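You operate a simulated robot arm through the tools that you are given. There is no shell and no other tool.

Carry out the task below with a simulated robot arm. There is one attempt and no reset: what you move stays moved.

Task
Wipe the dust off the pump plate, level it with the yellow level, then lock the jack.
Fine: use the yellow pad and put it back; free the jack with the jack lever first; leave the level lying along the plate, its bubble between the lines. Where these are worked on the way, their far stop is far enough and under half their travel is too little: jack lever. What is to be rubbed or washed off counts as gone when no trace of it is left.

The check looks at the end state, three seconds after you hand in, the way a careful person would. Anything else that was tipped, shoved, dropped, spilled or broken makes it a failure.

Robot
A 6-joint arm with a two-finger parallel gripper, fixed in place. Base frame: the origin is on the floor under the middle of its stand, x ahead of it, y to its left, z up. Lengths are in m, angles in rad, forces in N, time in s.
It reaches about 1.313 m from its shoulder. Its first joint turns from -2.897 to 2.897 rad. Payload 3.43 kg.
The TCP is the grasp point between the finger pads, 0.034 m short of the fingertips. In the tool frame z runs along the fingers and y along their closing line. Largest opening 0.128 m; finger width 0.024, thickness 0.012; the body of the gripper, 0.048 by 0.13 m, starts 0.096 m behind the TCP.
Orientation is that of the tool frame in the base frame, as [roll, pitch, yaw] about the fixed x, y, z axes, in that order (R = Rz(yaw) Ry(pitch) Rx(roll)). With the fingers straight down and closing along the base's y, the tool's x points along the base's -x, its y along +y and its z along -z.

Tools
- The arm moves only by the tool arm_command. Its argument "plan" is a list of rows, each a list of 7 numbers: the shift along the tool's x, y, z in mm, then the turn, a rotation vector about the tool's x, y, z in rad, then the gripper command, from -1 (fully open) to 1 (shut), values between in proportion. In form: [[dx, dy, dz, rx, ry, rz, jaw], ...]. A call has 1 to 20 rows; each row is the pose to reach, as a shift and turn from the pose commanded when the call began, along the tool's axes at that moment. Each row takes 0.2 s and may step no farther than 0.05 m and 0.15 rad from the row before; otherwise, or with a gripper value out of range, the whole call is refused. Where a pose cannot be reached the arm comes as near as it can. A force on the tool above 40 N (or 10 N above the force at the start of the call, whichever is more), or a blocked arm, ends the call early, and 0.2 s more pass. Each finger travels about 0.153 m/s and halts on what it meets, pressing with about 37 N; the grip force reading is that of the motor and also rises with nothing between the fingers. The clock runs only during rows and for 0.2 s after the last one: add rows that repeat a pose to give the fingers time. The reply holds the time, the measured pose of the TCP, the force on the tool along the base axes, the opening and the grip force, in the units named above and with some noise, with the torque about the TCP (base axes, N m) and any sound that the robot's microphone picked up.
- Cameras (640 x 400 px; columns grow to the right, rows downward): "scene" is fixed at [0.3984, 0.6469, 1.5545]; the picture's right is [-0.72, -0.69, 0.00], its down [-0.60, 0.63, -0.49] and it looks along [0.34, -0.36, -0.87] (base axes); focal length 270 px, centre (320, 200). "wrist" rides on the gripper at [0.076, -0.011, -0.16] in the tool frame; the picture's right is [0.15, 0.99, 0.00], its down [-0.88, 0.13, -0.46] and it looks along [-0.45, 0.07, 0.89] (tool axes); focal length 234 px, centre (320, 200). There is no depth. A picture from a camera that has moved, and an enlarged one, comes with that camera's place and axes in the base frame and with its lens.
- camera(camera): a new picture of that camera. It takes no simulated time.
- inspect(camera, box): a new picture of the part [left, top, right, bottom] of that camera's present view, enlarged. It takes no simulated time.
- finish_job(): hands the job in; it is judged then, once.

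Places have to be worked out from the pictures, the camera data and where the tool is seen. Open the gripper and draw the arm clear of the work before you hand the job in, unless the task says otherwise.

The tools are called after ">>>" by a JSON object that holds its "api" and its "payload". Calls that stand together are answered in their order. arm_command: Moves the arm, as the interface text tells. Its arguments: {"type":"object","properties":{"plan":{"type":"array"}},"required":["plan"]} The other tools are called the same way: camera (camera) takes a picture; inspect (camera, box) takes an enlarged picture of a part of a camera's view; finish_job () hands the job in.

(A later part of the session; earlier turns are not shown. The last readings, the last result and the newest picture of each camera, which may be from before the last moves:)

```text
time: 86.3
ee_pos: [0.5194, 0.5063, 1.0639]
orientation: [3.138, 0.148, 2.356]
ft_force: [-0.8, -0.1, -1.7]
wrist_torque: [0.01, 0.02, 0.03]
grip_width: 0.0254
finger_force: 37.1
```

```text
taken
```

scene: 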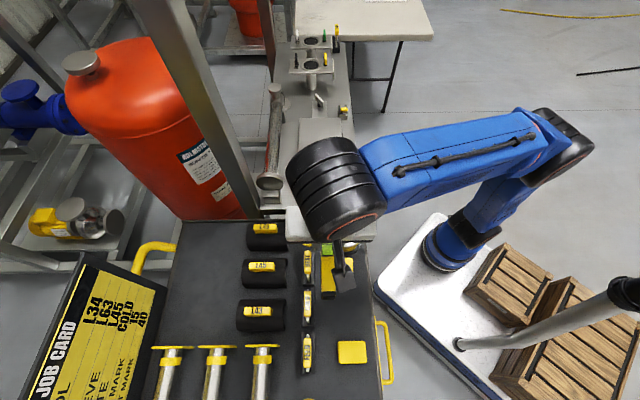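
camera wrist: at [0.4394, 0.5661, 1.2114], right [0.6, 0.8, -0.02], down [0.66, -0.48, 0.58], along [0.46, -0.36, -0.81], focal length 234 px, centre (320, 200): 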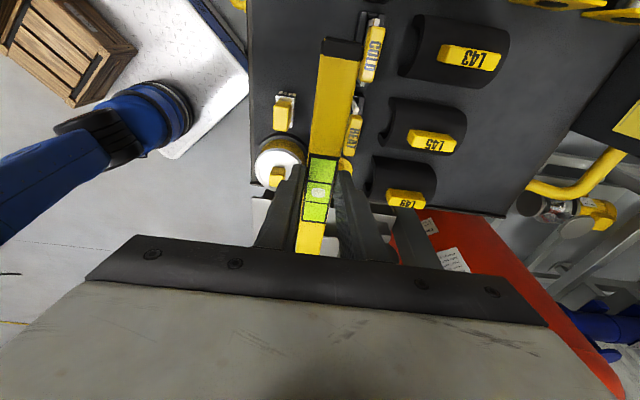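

The level is securely held and the cart undisturbed. The grip is already on the plate's centreline (w ≈ 0.725), so I slide along −u over the plate at this height.

>>> {"api": "arm_command", "payload": {"plan": [[-42, 0, 6.5, 0, 0, 0, 1], [-85, 0, 13, 0, 0, 0, 1], [-128, 0, 19.5, 0, 0, 0, 1], [-171, 0, 26, 0, 0, 0, 1], [-214, 0, 32, 0, 0, 0, 1], [-257, 0, 38.5, 0, 0, 0, 1], [-300, 0, 45, 0, 0, 0, 1], [-340, 0, 51, 0, 0, 0, 1], [-375, 0, 56, 0, 0, 0, 1], [-397, 0, 59.5, 0, 0, 0, 1], [-397, 0, 59.5, 0, 0, 0, 1]]}}

>>> {"api": "camera", "payload": {"camera": "wrist"}}

>>> {"api": "camera", "payload": {"camera": "scene"}}

```text
time: 88.7
ee_pos: [0.8026, 0.2246, 1.0668]
orientation: [3.14, 0.15, 2.356]
ft_force: [0.3, -1.1, -2.4]
wrist_torque: [0.0, -0.01, -0.02]
grip_width: 0.0256
finger_force: 36.9
```

```text
taken
camera wrist: at [0.7228, 0.2848, 1.2128], right [0.6, 0.8, -0.02], down [0.66, -0.48, 0.58], along [0.46, -0.36, -0.81], focal length 234 px, centre (320, 200)
```

wrist: 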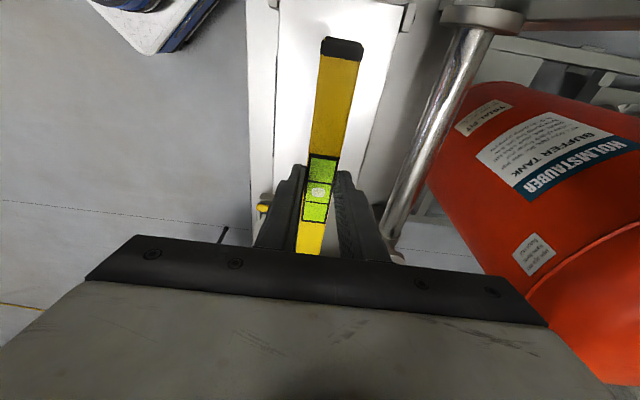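

```text
taken
```

scene: 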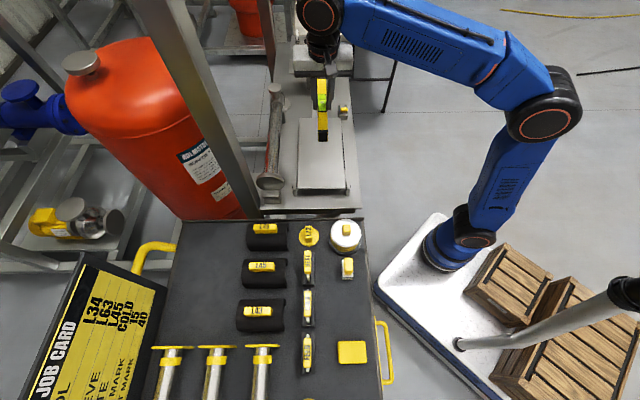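

The level is right over the plate's middle. I lower it to about 17 mm above the plate.

>>> {"api": "arm_command", "payload": {"plan": [[5, 0, 35, 0, 0, 0, 1], [10.5, 0, 70, 0, 0, 0, 1], [16, 0, 105, 0, 0, 0, 1], [20, 0, 130, 0, 0, 0, 1], [21.2, 0, 140, 0, 0, 0, 1], [21.2, 0, 140, 0, 0, 0, 1]]}}

>>> {"api": "camera", "payload": {"camera": "wrist"}}

>>> {"api": "inspect", "payload": {"camera": "scene", "box": [270, 80, 380, 210]}}

```text
time: 90.1
ee_pos: [0.8014, 0.225, 0.9256]
orientation: [3.139, 0.15, 2.358]
ft_force: [-0.2, -0.1, -2.0]
wrist_torque: [-0.02, 0.0, -0.02]
grip_width: 0.0254
finger_force: 36.7
```

```text
taken
camera wrist: at [0.7233, 0.2852, 1.0728], right [0.6, 0.8, -0.02], down [0.66, -0.48, 0.58], along [0.46, -0.36, -0.81], focal length 234 px, centre (320, 200)
```

wrist: 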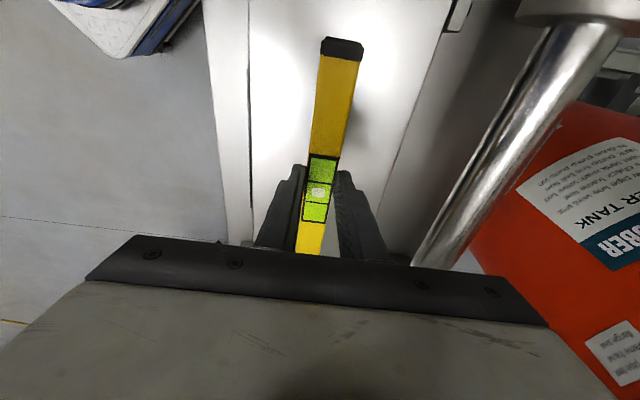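

```text
3.08 times, centred on (325, 145) of scene
camera zoom: at [0.3984, 0.6469, 1.5545], right [-0.72, -0.69, 0.0], down [-0.6, 0.63, -0.49], along [0.34, -0.36, -0.87], focal length 830 px, centre (305, 369)
```

zoom: 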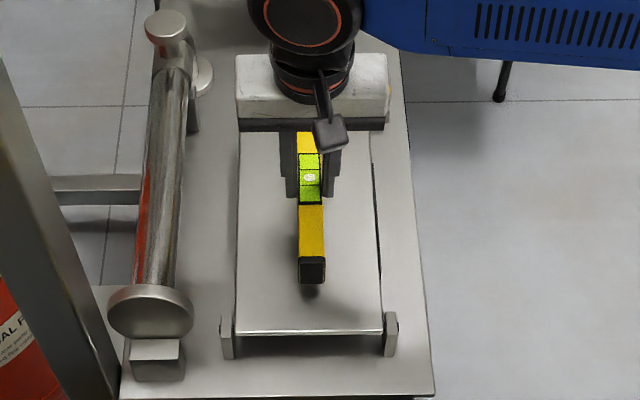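

The level hovers aligned with the plate. I lower toward contact in small steps.

>>> {"api": "arm_command", "payload": {"plan": [[1, 0, 6, 0, 0, 0, 1], [1.8, 0, 12, 0, 0, 0, 1], [2.2, 0, 15, 0, 0, 0, 1], [2.2, 0, 15, 0, 0, 0, 1]]}}

```text
time: 91.1
ee_pos: [0.8003, 0.2248, 0.9088]
orientation: [3.139, 0.15, 2.357]
ft_force: [-0.6, 0.3, -3.3]
wrist_torque: [0.03, 0.04, -0.01]
grip_width: 0.0253
finger_force: 36.8
```

>>> {"api": "arm_command", "payload": {"plan": [[0.2, 0, 1.5, 0, 0, 0, 1], [0.4, 0, 2.5, 0, 0, 0, 1], [0.4, 0, 2.5, 0, 0, 0, 1]]}}

>>> {"api": "inspect", "payload": {"camera": "scene", "box": [300, 110, 350, 180]}}

```text
time: 91.9
ee_pos: [0.8022, 0.2244, 0.9064]
orientation: [3.139, 0.15, 2.355]
ft_force: [0.9, -1.2, 7.9]
wrist_torque: [-0.87, -0.9, -0.03]
grip_width: 0.0255
finger_force: 37.5
```

```text
5.71 times, centred on (325, 145) of scene
camera zoom: at [0.3984, 0.6469, 1.5545], right [-0.72, -0.69, 0.0], down [-0.6, 0.63, -0.49], along [0.34, -0.36, -0.87], focal length 1542 px, centre (291, 514)
```

zoom: 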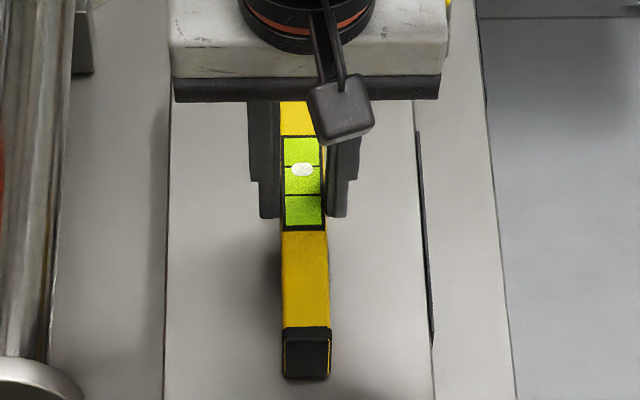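

The jack end touches first and the bubble has run toward the jack end, so the plate is high there. I open the fingers gently to let the level settle.

>>> {"api": "arm_command", "payload": {"plan": [[0, 0, 0, 0, 0, 0, 0.55], [0, 0, 0, 0, 0, 0, 0.4], [0, 0, 0, 0, 0, 0, 0.2], [0, 0, 0, 0, 0, 0, 0.2]]}}

>>> {"api": "inspect", "payload": {"camera": "scene", "box": [300, 110, 350, 180]}}

>>> {"api": "camera", "payload": {"camera": "wrist"}}

```text
time: 92.9
ee_pos: [0.8017, 0.2249, 0.9055]
orientation: [3.14, 0.15, 2.356]
ft_force: [-0.7, 0.4, -1.0]
wrist_torque: [-0.03, 0.0, 0.01]
grip_width: 0.0511
finger_force: 0.0
```

```text
5.71 times, centred on (325, 145) of scene
camera zoom: at [0.3984, 0.6469, 1.5545], right [-0.72, -0.69, 0.0], down [-0.6, 0.63, -0.49], along [0.34, -0.36, -0.87], focal length 1542 px, centre (291, 514)
```

zoom: 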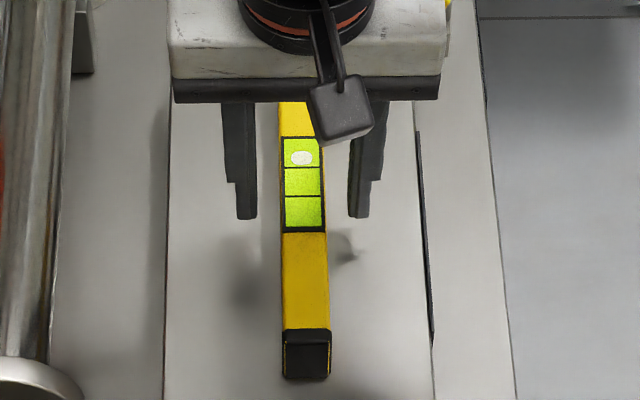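

```text
taken
camera wrist: at [0.7224, 0.2846, 1.0538], right [0.6, 0.8, -0.02], down [0.66, -0.48, 0.58], along [0.46, -0.36, -0.81], focal length 234 px, centre (320, 200)
```

wrist: 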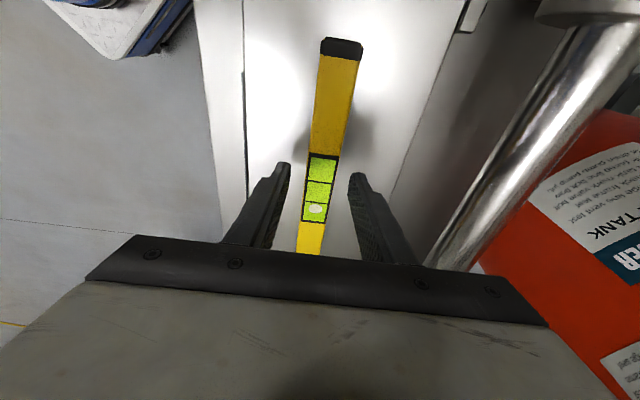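

The level lies along the plate with its bubble past the upper line: the jack end is too high. I rise clear of the level.

>>> {"api": "arm_command", "payload": {"plan": [[-3, 0, -20, 0, 0, 0, 0.2], [-8, 0, -55, 0, 0, 0, 0.2], [-14, 0, -95, 0, 0, 0, 0], [-20, 0, -135, 0, 0, 0, -1], [-22, 0, -148, 0, 0.149, 0, -1], [-22, 0, -148, 0, 0.149, 0, -1]]}}

>>> {"api": "camera", "payload": {"camera": "wrist"}}

>>> {"api": "inspect", "payload": {"camera": "scene", "box": [270, 70, 380, 210]}}

```text
time: 94.3
ee_pos: [0.8, 0.2235, 1.056]
orientation: [3.14, 0.0, 2.359]
ft_force: [0.2, 1.2, -0.4]
wrist_torque: [0.0, -0.01, 0.01]
grip_width: 0.1281
finger_force: 0.1
```

```text
taken
camera wrist: at [0.7379, 0.267, 1.2162], right [0.6, 0.8, 0.0], down [0.71, -0.53, 0.46], along [0.37, -0.27, -0.89], focal length 234 px, centre (320, 200)
```

wrist: 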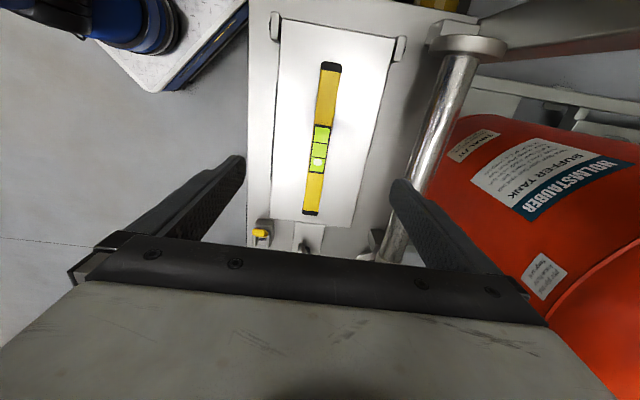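

```text
2.86 times, centred on (325, 140) of scene
camera zoom: at [0.3984, 0.6469, 1.5545], right [-0.72, -0.69, 0.0], down [-0.6, 0.63, -0.49], along [0.34, -0.36, -0.87], focal length 771 px, centre (306, 371)
```

zoom: 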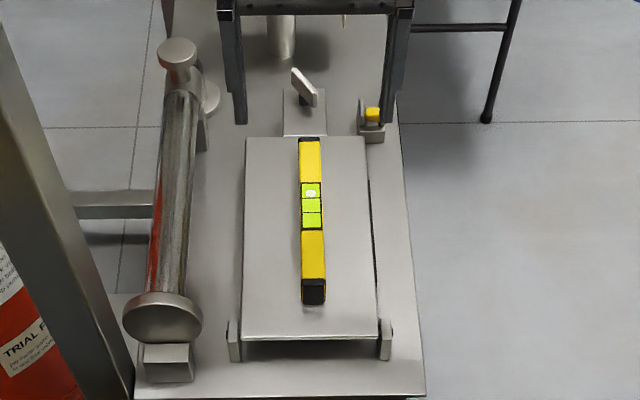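

The level spans the middle of the plate with 40 mm spare at the jack end. Now I go to the white T-handle of the jack screw near (0.953, 0.067), turning the gripper to close across its bar.

>>> {"api": "arm_command", "payload": {"plan": [[-40, 0, 12, 0, 0, -0.06, -1], [-80, -1, 28, 0, 0, -0.12, -1], [-120, -2, 44, 0, 0, -0.18, -1], [-160, -2, 60, 0, 0, -0.24, -1], [-195, -3, 74, 0, 0, -0.3, -1], [-219, -3, 81, 0, 0, -0.314, -1], [-219, -3, 81, 0, 0, -0.314, -1]]}}

>>> {"api": "camera", "payload": {"camera": "wrist"}}

>>> {"api": "inspect", "payload": {"camera": "scene", "box": [280, 60, 370, 150]}}

```text
time: 95.9
ee_pos: [0.9566, 0.0684, 0.9754]
orientation: [3.141, 0.001, 2.673]
ft_force: [0.6, 0.1, 0.5]
wrist_torque: [0.01, 0.03, -0.03]
grip_width: 0.1278
finger_force: 0.0
```

```text
taken
camera wrist: at [0.8816, 0.0905, 1.1355], right [0.32, 0.95, 0.0], down [0.84, -0.28, 0.46], along [0.43, -0.14, -0.89], focal length 234 px, centre (320, 200)
```

wrist: 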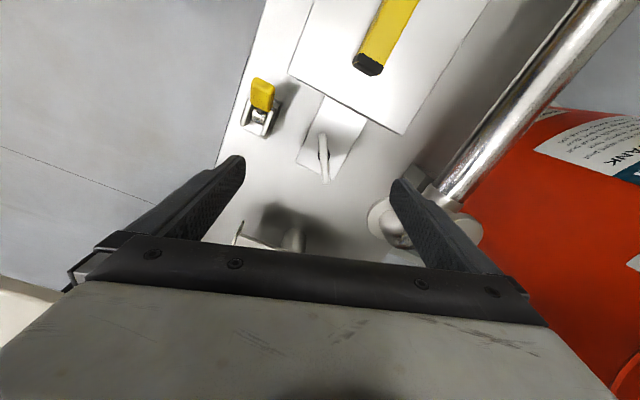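

```text
4.44 times, centred on (325, 105) of scene
camera zoom: at [0.3984, 0.6469, 1.5545], right [-0.72, -0.69, 0.0], down [-0.6, 0.63, -0.49], along [0.34, -0.36, -0.87], focal length 1199 px, centre (298, 622)
```

zoom: 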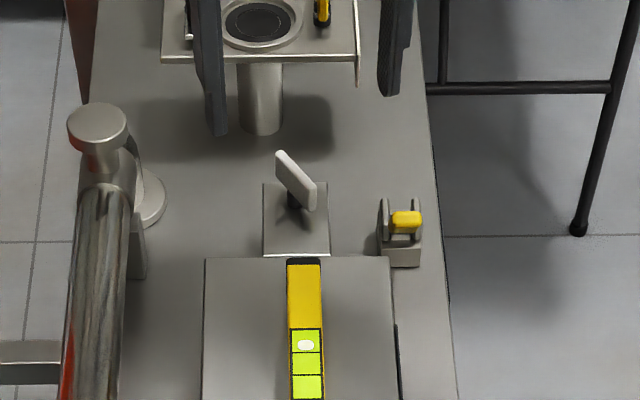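

The T-handle shows at about (322, 155) in the wrist view. I enlarge to get its exact axis and bar direction.

>>> {"api": "inspect", "payload": {"camera": "wrist", "box": [260, 90, 400, 220]}}

```text
3.08 times, centred on (330, 155) of wrist
camera zoom: at [0.8816, 0.0905, 1.1355], right [0.32, 0.95, 0.0], down [0.84, -0.28, 0.46], along [0.43, -0.14, -0.89], focal length 720 px, centre (289, 338)
```

zoom: 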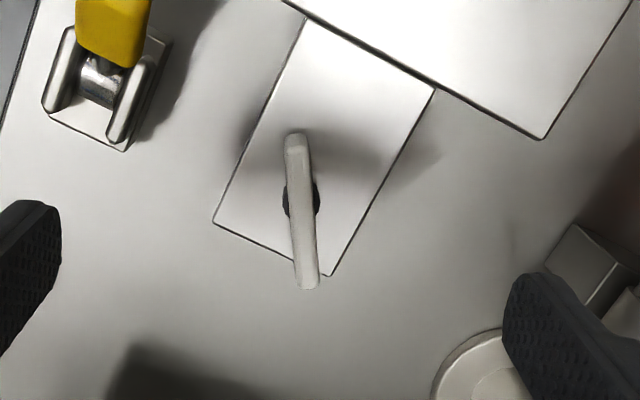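

The T-handle's axis is at (0.9567, 0.0713) with its bar pointing at about 167°. I align the gripper to it, narrow the fingers, and lower to z ≈ 0.92 for a check.

>>> {"api": "arm_command", "payload": {"plan": [[0, 1, 0, 0, 0, -0.12, -0.4], [1, 2.6, 0, 0, 0, -0.238, 0.2], [1, 2.6, 15, 0, 0, -0.238, 0.2], [1, 2.6, 35, 0, 0, -0.238, 0.2], [1, 2.6, 55, 0, 0, -0.238, 0.2], [1, 2.6, 55, 0, 0, -0.238, 0.2]]}}

>>> {"api": "inspect", "payload": {"camera": "wrist", "box": [220, 90, 420, 250]}}

>>> {"api": "inspect", "payload": {"camera": "scene", "box": [280, 60, 370, 150]}}

```text
time: 97.3
ee_pos: [0.9562, 0.069, 0.9187]
orientation: [3.141, 0.002, 2.909]
ft_force: [-1.0, -0.8, 0.4]
wrist_torque: [0.0, 0.02, 0.03]
grip_width: 0.0515
finger_force: 0.0
```

```text
2.50 times, centred on (320, 170) of wrist
camera zoom: at [0.877, 0.0746, 1.0795], right [0.09, 1.0, 0.0], down [0.89, -0.08, 0.46], along [0.46, -0.04, -0.89], focal length 585 px, centre (320, 275)
```

zoom: 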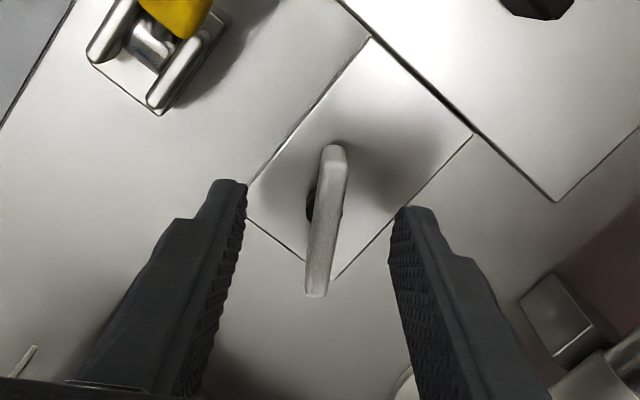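

```text
4.44 times, centred on (325, 105) of scene
camera zoom: at [0.3984, 0.6469, 1.5545], right [-0.72, -0.69, 0.0], down [-0.6, 0.63, -0.49], along [0.34, -0.36, -0.87], focal length 1199 px, centre (298, 622)
```

zoom: 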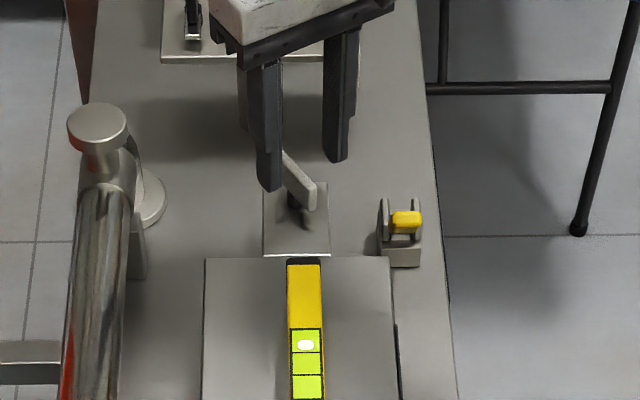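

The bar is centred between the fingers and aligned within 2°. I lower to z ≈ 0.898 and close on it.

>>> {"api": "arm_command", "payload": {"plan": [[1, 1, 10, 0, 0, 0, 0.2], [1, 1, 20, 0, 0, 0, 0.2], [1, 1, 20, 0, 0, 0, 0.6], [1, 1, 20, 0, 0, 0, 1], [1, 1, 20, 0, 0, 0, 1], [1, 1, 20, 0, 0, 0, 1]]}}

>>> {"api": "inspect", "payload": {"camera": "wrist", "box": [220, 90, 420, 250]}}

>>> {"api": "inspect", "payload": {"camera": "scene", "box": [280, 80, 370, 180]}}

```text
time: 98.7
ee_pos: [0.9556, 0.0727, 0.8993]
orientation: [3.14, 0.001, 2.908]
ft_force: [7.0, 17.3, 0.5]
wrist_torque: [-0.65, -0.63, 0.1]
grip_width: 0.0088
finger_force: 42.5
```

```text
2.50 times, centred on (320, 170) of wrist
camera zoom: at [0.877, 0.0773, 1.0601], right [0.08, 1.0, 0.0], down [0.89, -0.08, 0.46], along [0.46, -0.04, -0.89], focal length 585 px, centre (320, 275)
```

zoom: 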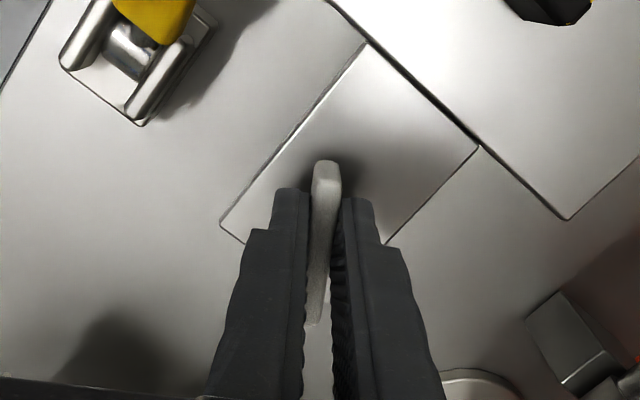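

```text
4.00 times, centred on (325, 130) of scene
camera zoom: at [0.3984, 0.6469, 1.5545], right [-0.72, -0.69, 0.0], down [-0.6, 0.63, -0.49], along [0.34, -0.36, -0.87], focal length 1079 px, centre (300, 480)
```

zoom: 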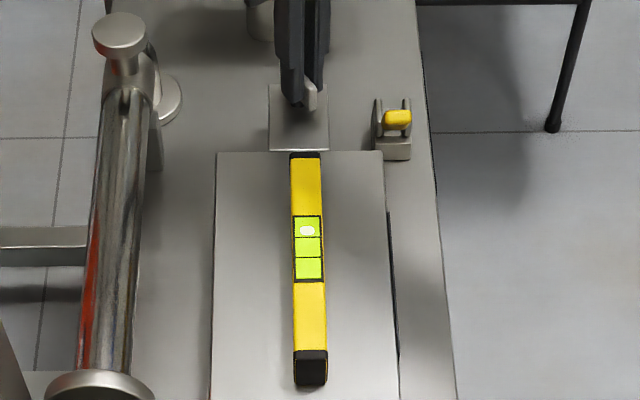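

The bar is gripped with a 19 N side load, meaning my centre is about 1.5 mm off. I relieve that and turn a first 0.25 rad counter-clockwise, which should lower the jack end.

>>> {"api": "arm_command", "payload": {"plan": [[0, 1.5, 0, 0, 0, 0, 1], [0, 1.5, 0, 0, 0, -0.06, 1], [0, 1.5, 0, 0, 0, -0.12, 1], [0, 1.5, 0, 0, 0, -0.18, 1], [0, 1.5, 0, 0, 0, -0.25, 1], [0, 1.5, 0, 0, 0, -0.25, 1]]}}

>>> {"api": "inspect", "payload": {"camera": "scene", "box": [280, 80, 370, 180]}}

>>> {"api": "inspect", "payload": {"camera": "wrist", "box": [220, 90, 420, 250]}}

```text
time: 100.1
ee_pos: [0.9542, 0.0715, 0.9002]
orientation: [-3.139, 0.0, -3.124]
ft_force: [-11.6, -16.7, -21.7]
wrist_torque: [-1.36, 1.09, -0.08]
grip_width: 0.0089
finger_force: 43.4
```

```text
4.00 times, centred on (325, 130) of scene
camera zoom: at [0.3984, 0.6469, 1.5545], right [-0.72, -0.69, 0.0], down [-0.6, 0.63, -0.49], along [0.34, -0.36, -0.87], focal length 1079 px, centre (300, 480)
```

zoom: 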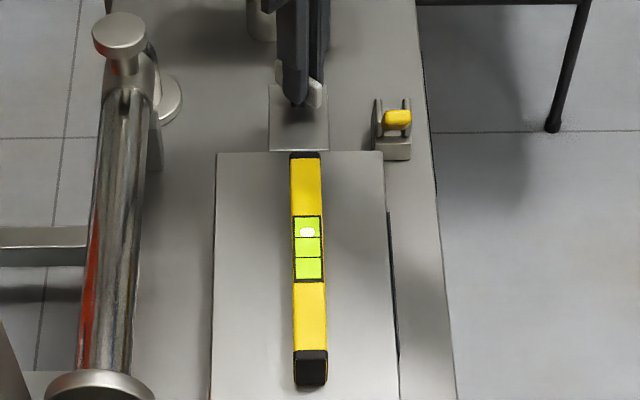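

```text
2.50 times, centred on (320, 170) of wrist
camera zoom: at [0.8782, 0.057, 1.0599], right [-0.16, 0.99, 0.0], down [0.88, 0.15, 0.45], along [0.45, 0.07, -0.89], focal length 585 px, centre (320, 275)
```

zoom: 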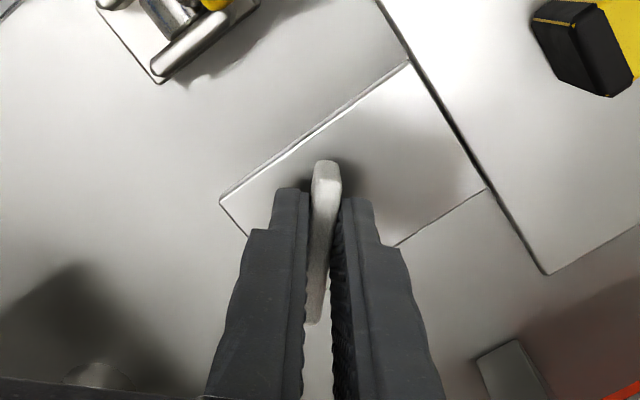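

The T-handle turns with the gripper, and a downward pull shows it is sinking, so counter-clockwise lowers the plate. I zoom on the vial to measure the bubble's shift.

>>> {"api": "inspect", "payload": {"camera": "scene", "box": [316, 130, 338, 154]}}

```text
16.00 times, centred on (327, 142) of scene
camera zoom: at [0.3984, 0.6469, 1.5545], right [-0.72, -0.69, 0.0], down [-0.6, 0.63, -0.49], along [0.34, -0.36, -0.87], focal length 4317 px, centre (208, 1128)
```

zoom: 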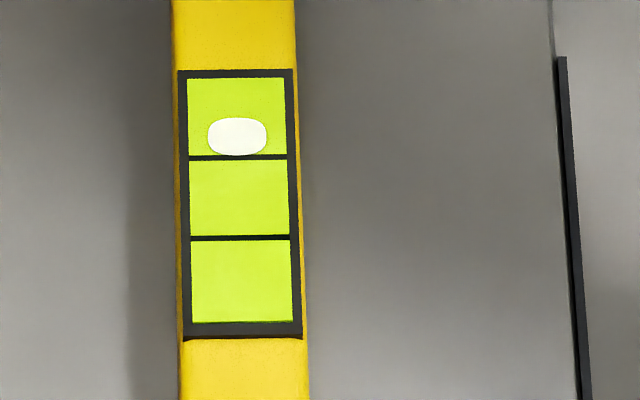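

The bubble is nearer the line but the gripper is now partly holding the handle up (−22 N). I relieve the loads by easing down 2 mm and sideways, then re-read the bubble.

>>> {"api": "arm_command", "payload": {"plan": [[0.5, -0.8, 1, 0, 0, 0, 1], [1, -1.5, 2, 0, 0, 0, 1], [1, -1.5, 2, 0, 0, 0, 1]]}}

>>> {"api": "inspect", "payload": {"camera": "scene", "box": [316, 130, 338, 154]}}

```text
time: 100.9
ee_pos: [0.9555, 0.0711, 0.8995]
orientation: [3.141, 0.005, -3.125]
ft_force: [8.0, -15.3, 4.4]
wrist_torque: [-1.26, -0.14, -0.06]
grip_width: 0.0091
finger_force: 43.0
```

```text
16.00 times, centred on (327, 142) of scene
camera zoom: at [0.3984, 0.6469, 1.5545], right [-0.72, -0.69, 0.0], down [-0.6, 0.63, -0.49], along [0.34, -0.36, -0.87], focal length 4317 px, centre (208, 1128)
```

zoom: 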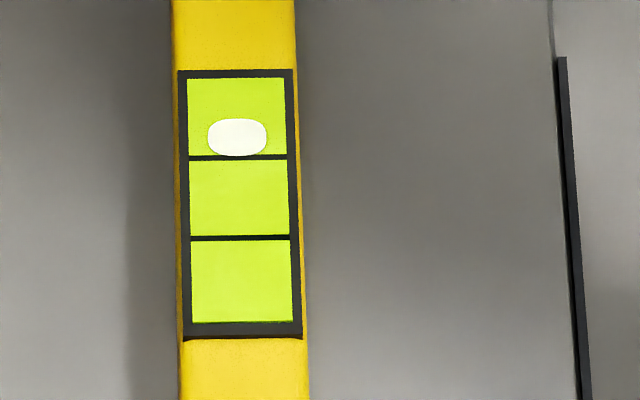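

The bubble is just above the upper line and the handle carries little load now. I keep turning counter-clockwise another 0.5 rad, sinking slightly as the handle does.

>>> {"api": "arm_command", "payload": {"plan": [[0, -0.5, 0.3, 0, 0, -0.06, 1], [0, -0.5, 0.6, 0, 0, -0.12, 1], [0, -0.5, 0.9, 0, 0, -0.18, 1], [0, -0.5, 1.2, 0, 0, -0.24, 1], [0, -0.5, 1.5, 0, 0, -0.3, 1], [0, -0.5, 1.8, 0, 0, -0.36, 1], [0, -0.5, 2.1, 0, 0, -0.43, 1], [0, -0.5, 2.4, 0, 0, -0.5, 1], [0, -0.5, 2.4, 0, 0, -0.5, 1]]}}

>>> {"api": "inspect", "payload": {"camera": "scene", "box": [316, 130, 338, 154]}}

>>> {"api": "inspect", "payload": {"camera": "wrist", "box": [220, 90, 420, 250]}}

```text
time: 101.7
ee_pos: [0.9546, 0.0704, 0.8997]
orientation: [-3.138, 0.008, -2.967]
ft_force: [6.6, -8.1, 6.6]
wrist_torque: [-1.34, 0.89, -0.03]
grip_width: 0.0089
finger_force: 43.4
stopped in row 3: the force on the tool passed its limit at 41 N (the readings are from after the stop); the commanded pose is now the measured one
```

```text
16.00 times, centred on (327, 142) of scene
camera zoom: at [0.3984, 0.6469, 1.5545], right [-0.72, -0.69, 0.0], down [-0.6, 0.63, -0.49], along [0.34, -0.36, -0.87], focal length 4317 px, centre (208, 1128)
```

zoom: 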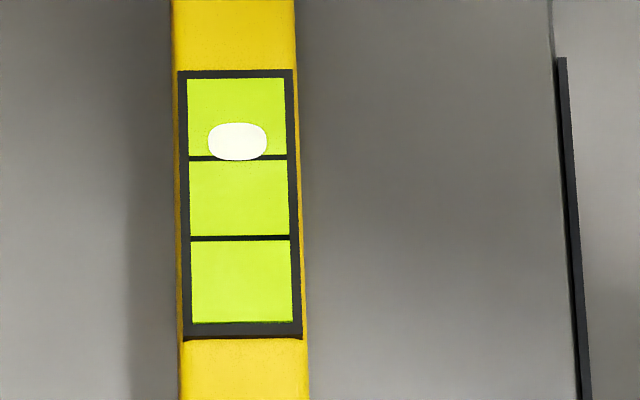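

```text
2.50 times, centred on (320, 170) of wrist
camera zoom: at [0.8797, 0.0441, 1.059], right [-0.32, 0.95, 0.0], down [0.84, 0.28, 0.46], along [0.44, 0.14, -0.89], focal length 585 px, centre (320, 275)
```

zoom: 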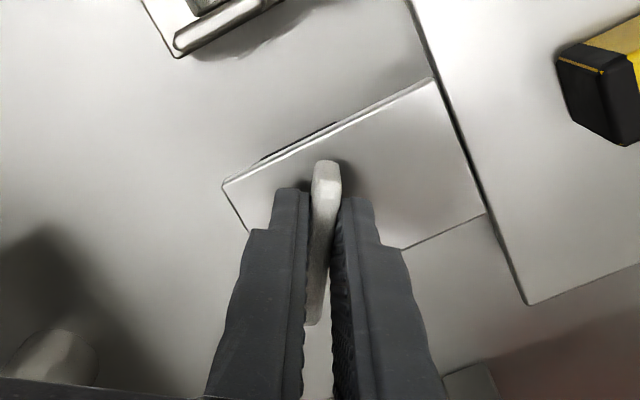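

The bubble moves about 25 px per rad and needs about 57 px more, so roughly 2.3 rad. The tight grip builds side loads, so I loosen the fingers slightly to act as a fork, square the tool, and check the loads.

>>> {"api": "arm_command", "payload": {"plan": [[0, 0, 0, -0.0036, 0.008, 0, 0.81], [0, 0, 0, -0.0036, 0.008, 0, 0.81], [0, 0, 0, -0.0036, 0.008, 0, 0.81]]}}

>>> {"api": "inspect", "payload": {"camera": "wrist", "box": [280, 130, 360, 220]}}

>>> {"api": "inspect", "payload": {"camera": "scene", "box": [316, 130, 338, 154]}}

```text
time: 102.5
ee_pos: [0.9541, 0.0714, 0.8992]
orientation: [3.139, -0.004, -2.966]
ft_force: [-1.5, 0.5, -0.4]
wrist_torque: [0.01, 0.04, 0.0]
grip_width: 0.0121
finger_force: 0.0
```

```text
4.44 times, centred on (320, 175) of wrist
camera zoom: at [0.8807, 0.0442, 1.0594], right [-0.32, 0.95, 0.0], down [0.85, 0.28, 0.45], along [0.43, 0.15, -0.89], focal length 1041 px, centre (320, 311)
```

zoom: 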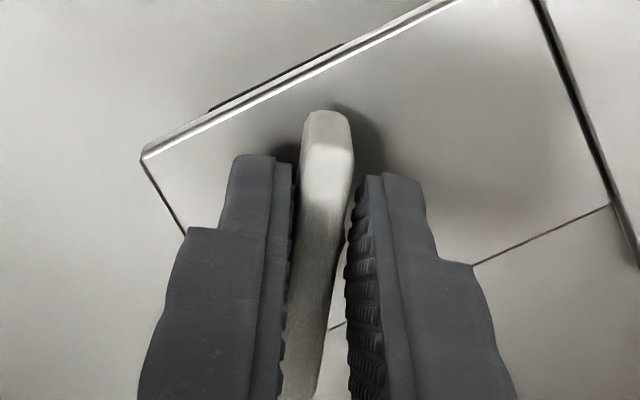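

```text
16.00 times, centred on (327, 142) of scene
camera zoom: at [0.3984, 0.6469, 1.5545], right [-0.72, -0.69, 0.0], down [-0.6, 0.63, -0.49], along [0.34, -0.36, -0.87], focal length 4317 px, centre (208, 1128)
```

zoom: 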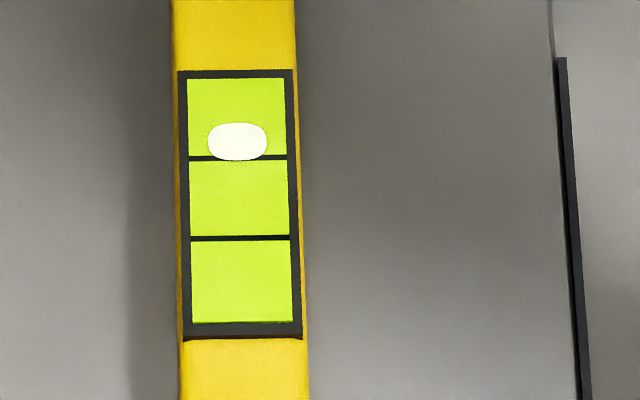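

Loads are zero and the bubble holds. Now I turn with the fork, 0.65 rad counter-clockwise about the handle's axis.

>>> {"api": "arm_command", "payload": {"plan": [[0, -0.5, 0, 0, 0, -0.08, 0.81], [0, -0.5, 0, 0, 0, -0.16, 0.81], [0, -0.5, 0, 0, 0, -0.24, 0.81], [0, -0.5, 0, 0, 0, -0.32, 0.81], [0, -0.5, 0, 0, 0, -0.4, 0.81], [0, -0.5, 0, 0, 0, -0.48, 0.81], [0, -0.5, 0, 0, 0, -0.56, 0.81], [0, -0.5, 0, 0, 0, -0.65, 0.81], [0, -0.5, 0, 0, 0, -0.65, 0.81]]}}

>>> {"api": "inspect", "payload": {"camera": "wrist", "box": [240, 100, 400, 230]}}

>>> {"api": "inspect", "payload": {"camera": "scene", "box": [316, 130, 338, 154]}}

```text
time: 104.5
ee_pos: [0.9548, 0.0699, 0.8985]
orientation: [3.14, -0.001, -2.314]
ft_force: [5.4, -8.1, -3.1]
wrist_torque: [-0.21, -0.17, -0.07]
grip_width: 0.0172
finger_force: 4.4
```

```text
3.08 times, centred on (320, 165) of wrist
camera zoom: at [0.9105, 0.0037, 1.059], right [-0.83, 0.56, 0.0], down [0.5, 0.74, 0.46], along [0.25, 0.38, -0.89], focal length 720 px, centre (320, 308)
```

zoom: 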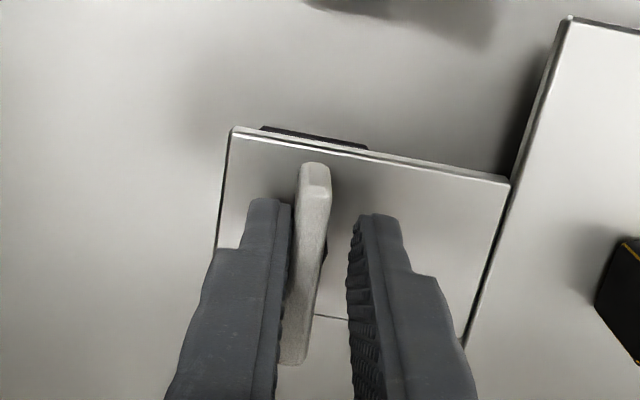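

```text
16.00 times, centred on (327, 142) of scene
camera zoom: at [0.3984, 0.6469, 1.5545], right [-0.72, -0.69, 0.0], down [-0.6, 0.63, -0.49], along [0.34, -0.36, -0.87], focal length 4317 px, centre (208, 1128)
```

zoom: 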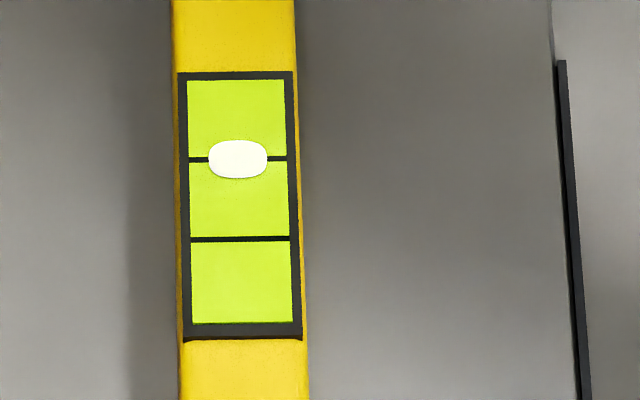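

The bubble has moved to the upper line (about 18 px for 0.6 rad). The bar sits 2.6 mm off-centre in the fork, so I recentre and turn another 0.65 rad.

>>> {"api": "arm_command", "payload": {"plan": [[0, -2.5, 0, 0, 0, 0, 0.81], [0, -2.5, 0, 0, 0, -0.08, 0.81], [0, -2.5, 0, 0, 0, -0.16, 0.81], [0, -2.5, 0, 0, 0, -0.24, 0.81], [0, -2.5, 0, 0, 0, -0.32, 0.81], [0, -2.5, 0, 0, 0, -0.4, 0.81], [0, -2.5, 0, 0, 0, -0.48, 0.81], [0, -2.5, 0, 0, 0, -0.56, 0.81], [0, -2.5, 0, 0, 0, -0.65, 0.81], [0, -2.5, 0, 0, 0, -0.65, 0.81]]}}

>>> {"api": "inspect", "payload": {"camera": "wrist", "box": [240, 100, 400, 230]}}

>>> {"api": "inspect", "payload": {"camera": "scene", "box": [316, 130, 338, 154]}}

```text
time: 106.7
ee_pos: [0.9574, 0.0687, 0.898]
orientation: [3.138, 0.0, -1.664]
ft_force: [8.3, -4.9, -0.9]
wrist_torque: [-0.08, -0.28, -0.04]
grip_width: 0.0172
finger_force: 4.7
```

```text
3.08 times, centred on (320, 165) of wrist
camera zoom: at [0.9604, -0.0106, 1.0587], right [-1.0, -0.05, 0.0], down [-0.05, 0.89, 0.46], along [-0.03, 0.46, -0.89], focal length 720 px, centre (320, 308)
```

zoom: 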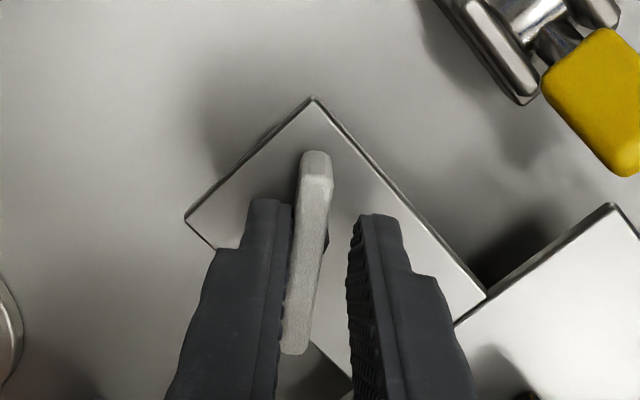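

```text
16.00 times, centred on (327, 142) of scene
camera zoom: at [0.3984, 0.6469, 1.5545], right [-0.72, -0.69, 0.0], down [-0.6, 0.63, -0.49], along [0.34, -0.36, -0.87], focal length 4317 px, centre (208, 1128)
```

zoom: 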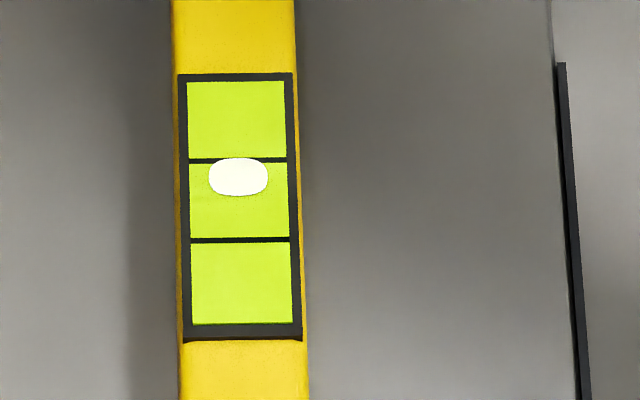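

The bubble is just inside the upper line at 177 and needs about 23 px more. I recentre 2 mm and turn another 0.6 rad.

>>> {"api": "arm_command", "payload": {"plan": [[0, -2, 0, 0, 0, 0, 0.81], [0, -2, 0, 0, 0, -0.08, 0.81], [0, -2, 0, 0, 0, -0.16, 0.81], [0, -2, 0, 0, 0, -0.24, 0.81], [0, -2, 0, 0, 0, -0.32, 0.81], [0, -2, 0, 0, 0, -0.4, 0.81], [0, -2, 0, 0, 0, -0.5, 0.81], [0, -2, 0, 0, 0, -0.6, 0.81], [0, -2, 0, 0, 0, -0.6, 0.81]]}}

>>> {"api": "inspect", "payload": {"camera": "wrist", "box": [240, 100, 400, 230]}}

>>> {"api": "inspect", "payload": {"camera": "scene", "box": [316, 130, 338, 154]}}

```text
time: 108.7
ee_pos: [0.9576, 0.0689, 0.8989]
orientation: [3.14, 0.005, -1.065]
ft_force: [8.2, 2.6, -2.1]
wrist_torque: [0.08, -0.25, 0.02]
grip_width: 0.0169
finger_force: 3.6
```

```text
3.08 times, centred on (320, 165) of wrist
camera zoom: at [1.0044, 0.005, 1.0588], right [-0.79, -0.61, 0.0], down [-0.54, 0.71, 0.46], along [-0.28, 0.36, -0.89], focal length 720 px, centre (320, 308)
```

zoom: 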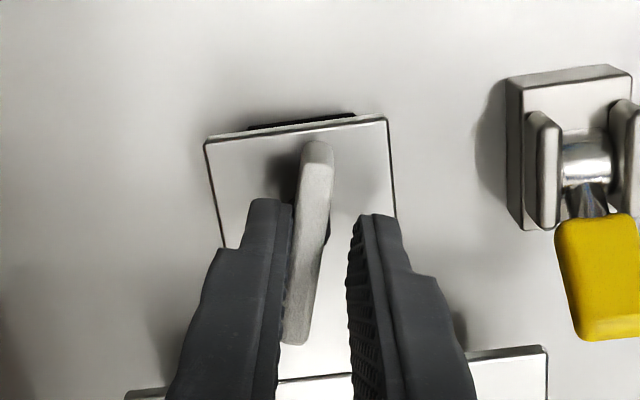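

```text
16.00 times, centred on (327, 142) of scene
camera zoom: at [0.3984, 0.6469, 1.5545], right [-0.72, -0.69, 0.0], down [-0.6, 0.63, -0.49], along [0.34, -0.36, -0.87], focal length 4317 px, centre (208, 1128)
```

zoom: 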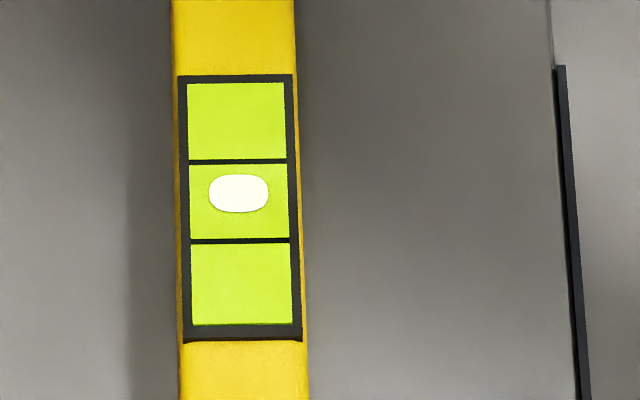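

The bubble is between the lines at 193, about 8 px short of the middle. I turn a final 0.28 rad.

>>> {"api": "arm_command", "payload": {"plan": [[0, -1.5, 0, 0, 0, 0, 0.81], [0, -1.5, 0, 0, 0, -0.07, 0.81], [0, -1.5, 0, 0, 0, -0.14, 0.81], [0, -1.5, 0, 0, 0, -0.21, 0.81], [0, -1.5, 0, 0, 0, -0.28, 0.81], [0, -1.5, 0, 0, 0, -0.28, 0.81]]}}

>>> {"api": "inspect", "payload": {"camera": "scene", "box": [316, 130, 338, 154]}}

>>> {"api": "camera", "payload": {"camera": "wrist"}}

```text
time: 110.1
ee_pos: [0.9601, 0.0682, 0.8991]
orientation: [-3.142, 0.004, -0.785]
ft_force: [2.2, 1.9, -1.1]
wrist_torque: [0.05, -0.07, 0.02]
grip_width: 0.0138
finger_force: 1.5
```

```text
16.00 times, centred on (327, 142) of scene
camera zoom: at [0.3984, 0.6469, 1.5545], right [-0.72, -0.69, 0.0], down [-0.6, 0.63, -0.49], along [0.34, -0.36, -0.87], focal length 4317 px, centre (208, 1128)
```

zoom: 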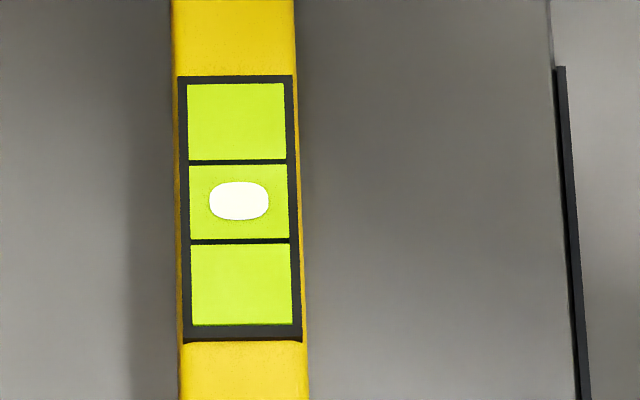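

```text
taken
camera wrist: at [1.0205, 0.0215, 1.0587], right [-0.6, -0.8, 0.0], down [-0.71, 0.53, 0.46], along [-0.37, 0.27, -0.89], focal length 234 px, centre (320, 200)
```

wrist: 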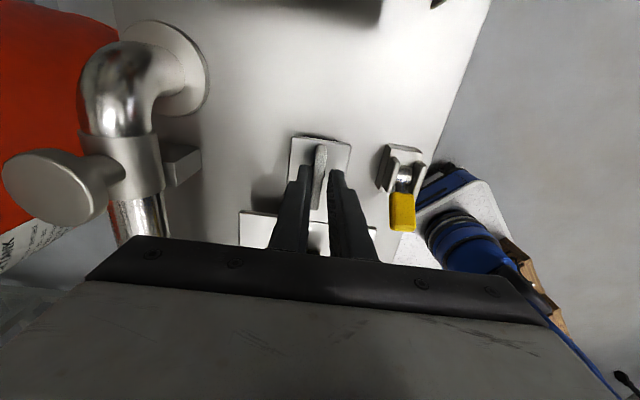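

The bubble sits dead centre between the lines. I open the fingers and lift straight off the T-handle.

>>> {"api": "arm_command", "payload": {"plan": [[0, 0.5, 0, 0, 0, 0, 0.6], [0, 0.5, 0, 0, 0, 0, 0.4], [0, 0.5, 0, 0, 0, 0, 0.4], [0, 0.5, -25, 0, 0, 0, 0.4], [0, 0.5, -55, 0, 0, 0, 0.4], [0, 0.5, -70, 0, 0, 0, 0.4], [0, 0.5, -70, 0, 0, 0, 0.4]]}}

>>> {"api": "inspect", "payload": {"camera": "scene", "box": [316, 130, 338, 154]}}

>>> {"api": "inspect", "payload": {"camera": "scene", "box": [280, 60, 370, 150]}}

>>> {"api": "camera", "payload": {"camera": "wrist"}}

```text
time: 111.7
ee_pos: [0.9595, 0.0676, 0.9696]
orientation: [-3.141, 0.004, -0.786]
ft_force: [-0.4, -0.3, -0.2]
wrist_torque: [0.01, 0.02, 0.02]
grip_width: 0.0386
finger_force: 0.1
```

```text
16.00 times, centred on (327, 142) of scene
camera zoom: at [0.3984, 0.6469, 1.5545], right [-0.72, -0.69, 0.0], down [-0.6, 0.63, -0.49], along [0.34, -0.36, -0.87], focal length 4317 px, centre (208, 1128)
```

zoom: 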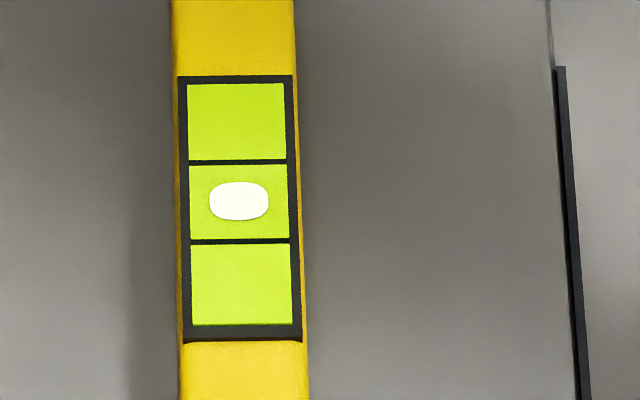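

```text
4.44 times, centred on (325, 105) of scene
camera zoom: at [0.3984, 0.6469, 1.5545], right [-0.72, -0.69, 0.0], down [-0.6, 0.63, -0.49], along [0.34, -0.36, -0.87], focal length 1199 px, centre (298, 622)
```

zoom: 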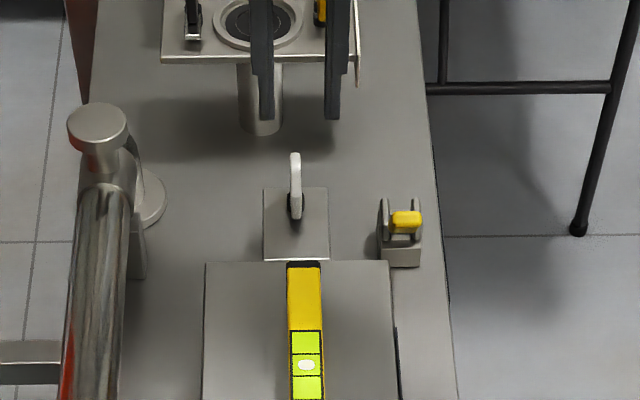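

```text
taken
camera wrist: at [1.0207, 0.0202, 1.1294], right [-0.6, -0.8, 0.0], down [-0.71, 0.53, 0.46], along [-0.37, 0.27, -0.89], focal length 234 px, centre (320, 200)
```

wrist: 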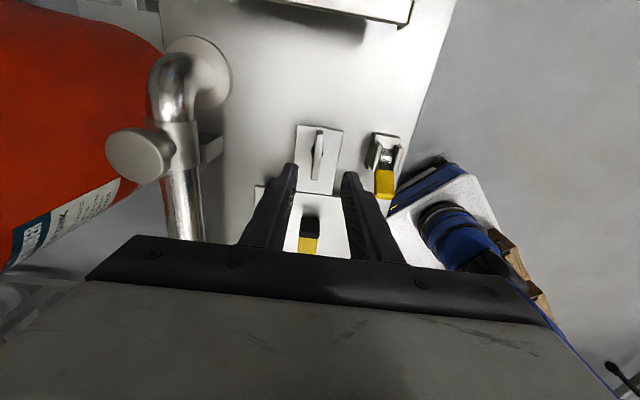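

The bubble stays centred with the handle free. Next I locate the lever exactly in its leaning position to push it back.

>>> {"api": "inspect", "payload": {"camera": "wrist", "box": [340, 110, 450, 220]}}

>>> {"api": "inspect", "payload": {"camera": "scene", "box": [325, 90, 355, 120]}}

```text
3.64 times, centred on (395, 165) of wrist
camera zoom: at [1.0207, 0.0202, 1.1294], right [-0.6, -0.8, 0.0], down [-0.71, 0.53, 0.46], along [-0.37, 0.27, -0.89], focal length 852 px, centre (47, 327)
```

zoom: 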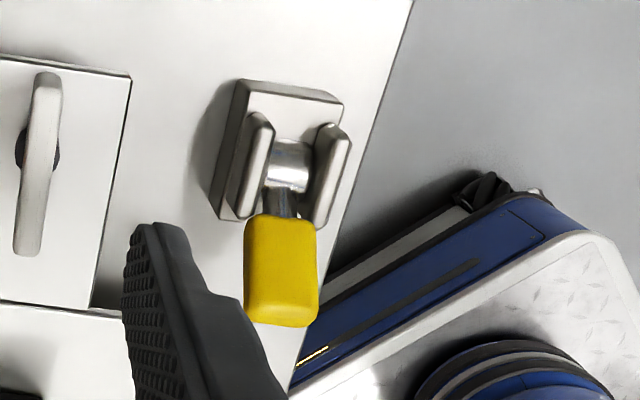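

```text
13.33 times, centred on (340, 105) of scene
camera zoom: at [0.3984, 0.6469, 1.5545], right [-0.72, -0.69, 0.0], down [-0.6, 0.63, -0.49], along [0.34, -0.36, -0.87], focal length 3598 px, centre (53, 1467)
```

zoom: 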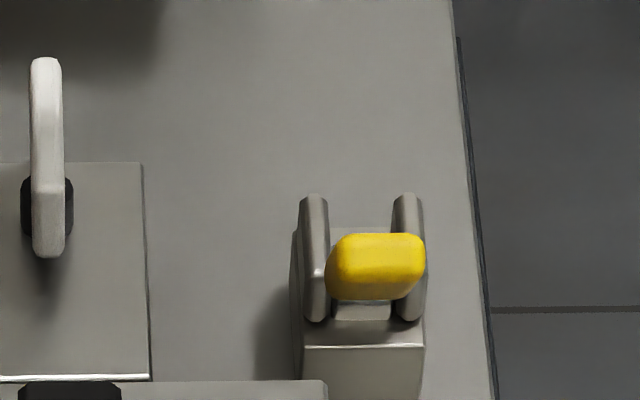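

The lever's grip now centres near (0.871, 0.024, 0.849), leaning toward the plate. I close the fingers and hover on its plate side at about (0.842, 0.050).

>>> {"api": "arm_command", "payload": {"plan": [[-14, 20, 0, 0, 0, 0, 1], [-28, 40, 0, 0, 0, 0, 1], [-42, 60, 5, 0, 0, 0, 1], [-56, 80, 15, 0, 0, 0, 1], [-71, 96, 25, 0, 0, 0, 1], [-71, 96, 40, 0, 0, 0, 1], [-71, 96, 40, 0, 0, 0, 1]]}}

>>> {"api": "camera", "payload": {"camera": "wrist"}}

>>> {"api": "inspect", "payload": {"camera": "scene", "box": [300, 60, 380, 130]}}

```text
time: 113.3
ee_pos: [0.8417, 0.0492, 0.9296]
orientation: [-3.141, 0.004, -0.786]
ft_force: [1.0, 0.0, 0.7]
wrist_torque: [0.02, 0.01, -0.03]
grip_width: 0.0001
finger_force: 33.1
```

```text
taken
camera wrist: at [0.9022, 0.0022, 1.0892], right [-0.6, -0.8, 0.0], down [-0.71, 0.53, 0.46], along [-0.37, 0.27, -0.89], focal length 234 px, centre (320, 200)
```

wrist: 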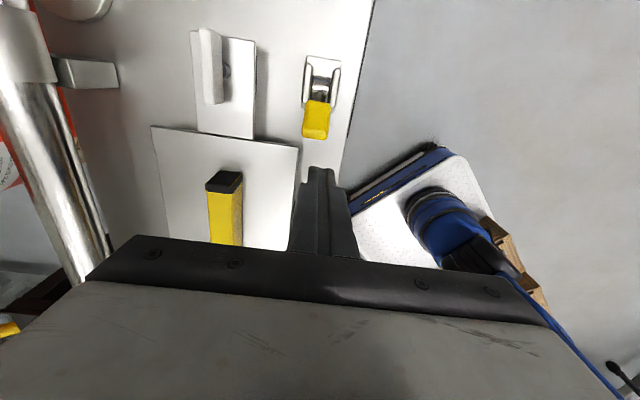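

```text
5.71 times, centred on (340, 95) of scene
camera zoom: at [0.3984, 0.6469, 1.5545], right [-0.72, -0.69, 0.0], down [-0.6, 0.63, -0.49], along [0.34, -0.36, -0.87], focal length 1542 px, centre (206, 800)
```

zoom: 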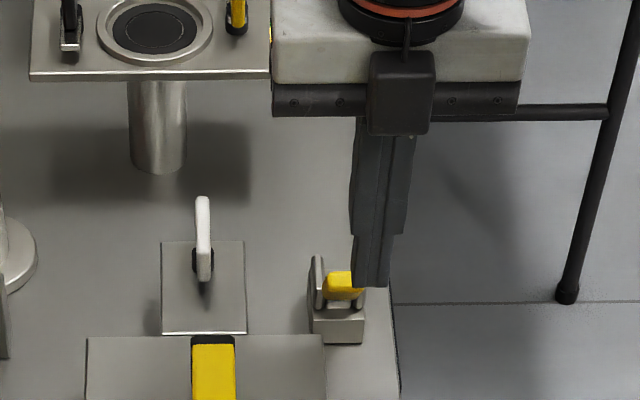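

The plate corner is about 10 mm clear of the finger and the lever tip 15 mm ahead of it. I lower to z ≈ 0.886 beside the plate.

>>> {"api": "arm_command", "payload": {"plan": [[0, 0, 15, 0, 0, 0, 1], [0, 0, 30, 0, 0, 0, 1], [0, 0, 43, 0, 0, 0, 1], [0, 0, 43, 0, 0, 0, 1]]}}

>>> {"api": "camera", "payload": {"camera": "wrist"}}

>>> {"api": "inspect", "payload": {"camera": "scene", "box": [300, 70, 380, 150]}}

```text
time: 114.3
ee_pos: [0.8416, 0.052, 0.8868]
orientation: [3.141, 0.003, -0.784]
ft_force: [0.0, -0.1, 0.5]
wrist_torque: [-0.02, 0.02, -0.04]
grip_width: 0.0001
finger_force: 33.2
```

```text
taken
camera wrist: at [0.9022, 0.0036, 1.0468], right [-0.6, -0.8, 0.0], down [-0.71, 0.53, 0.46], along [-0.37, 0.27, -0.89], focal length 234 px, centre (320, 200)
```

wrist: 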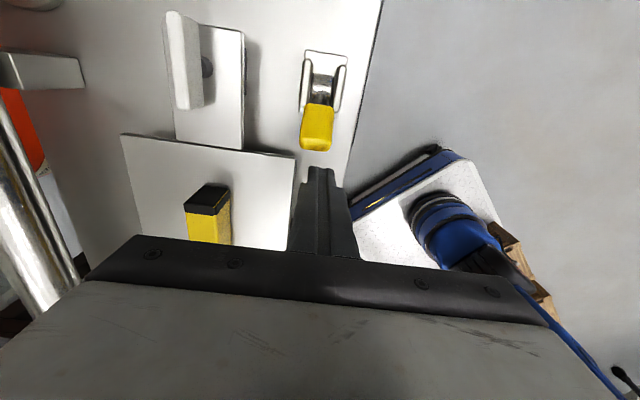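

```text
5.00 times, centred on (340, 110) of scene
camera zoom: at [0.3984, 0.6469, 1.5545], right [-0.72, -0.69, 0.0], down [-0.6, 0.63, -0.49], along [0.34, -0.36, -0.87], focal length 1349 px, centre (220, 650)
```

zoom: 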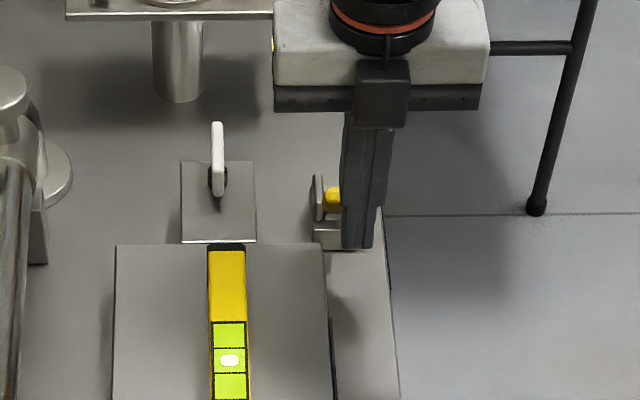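

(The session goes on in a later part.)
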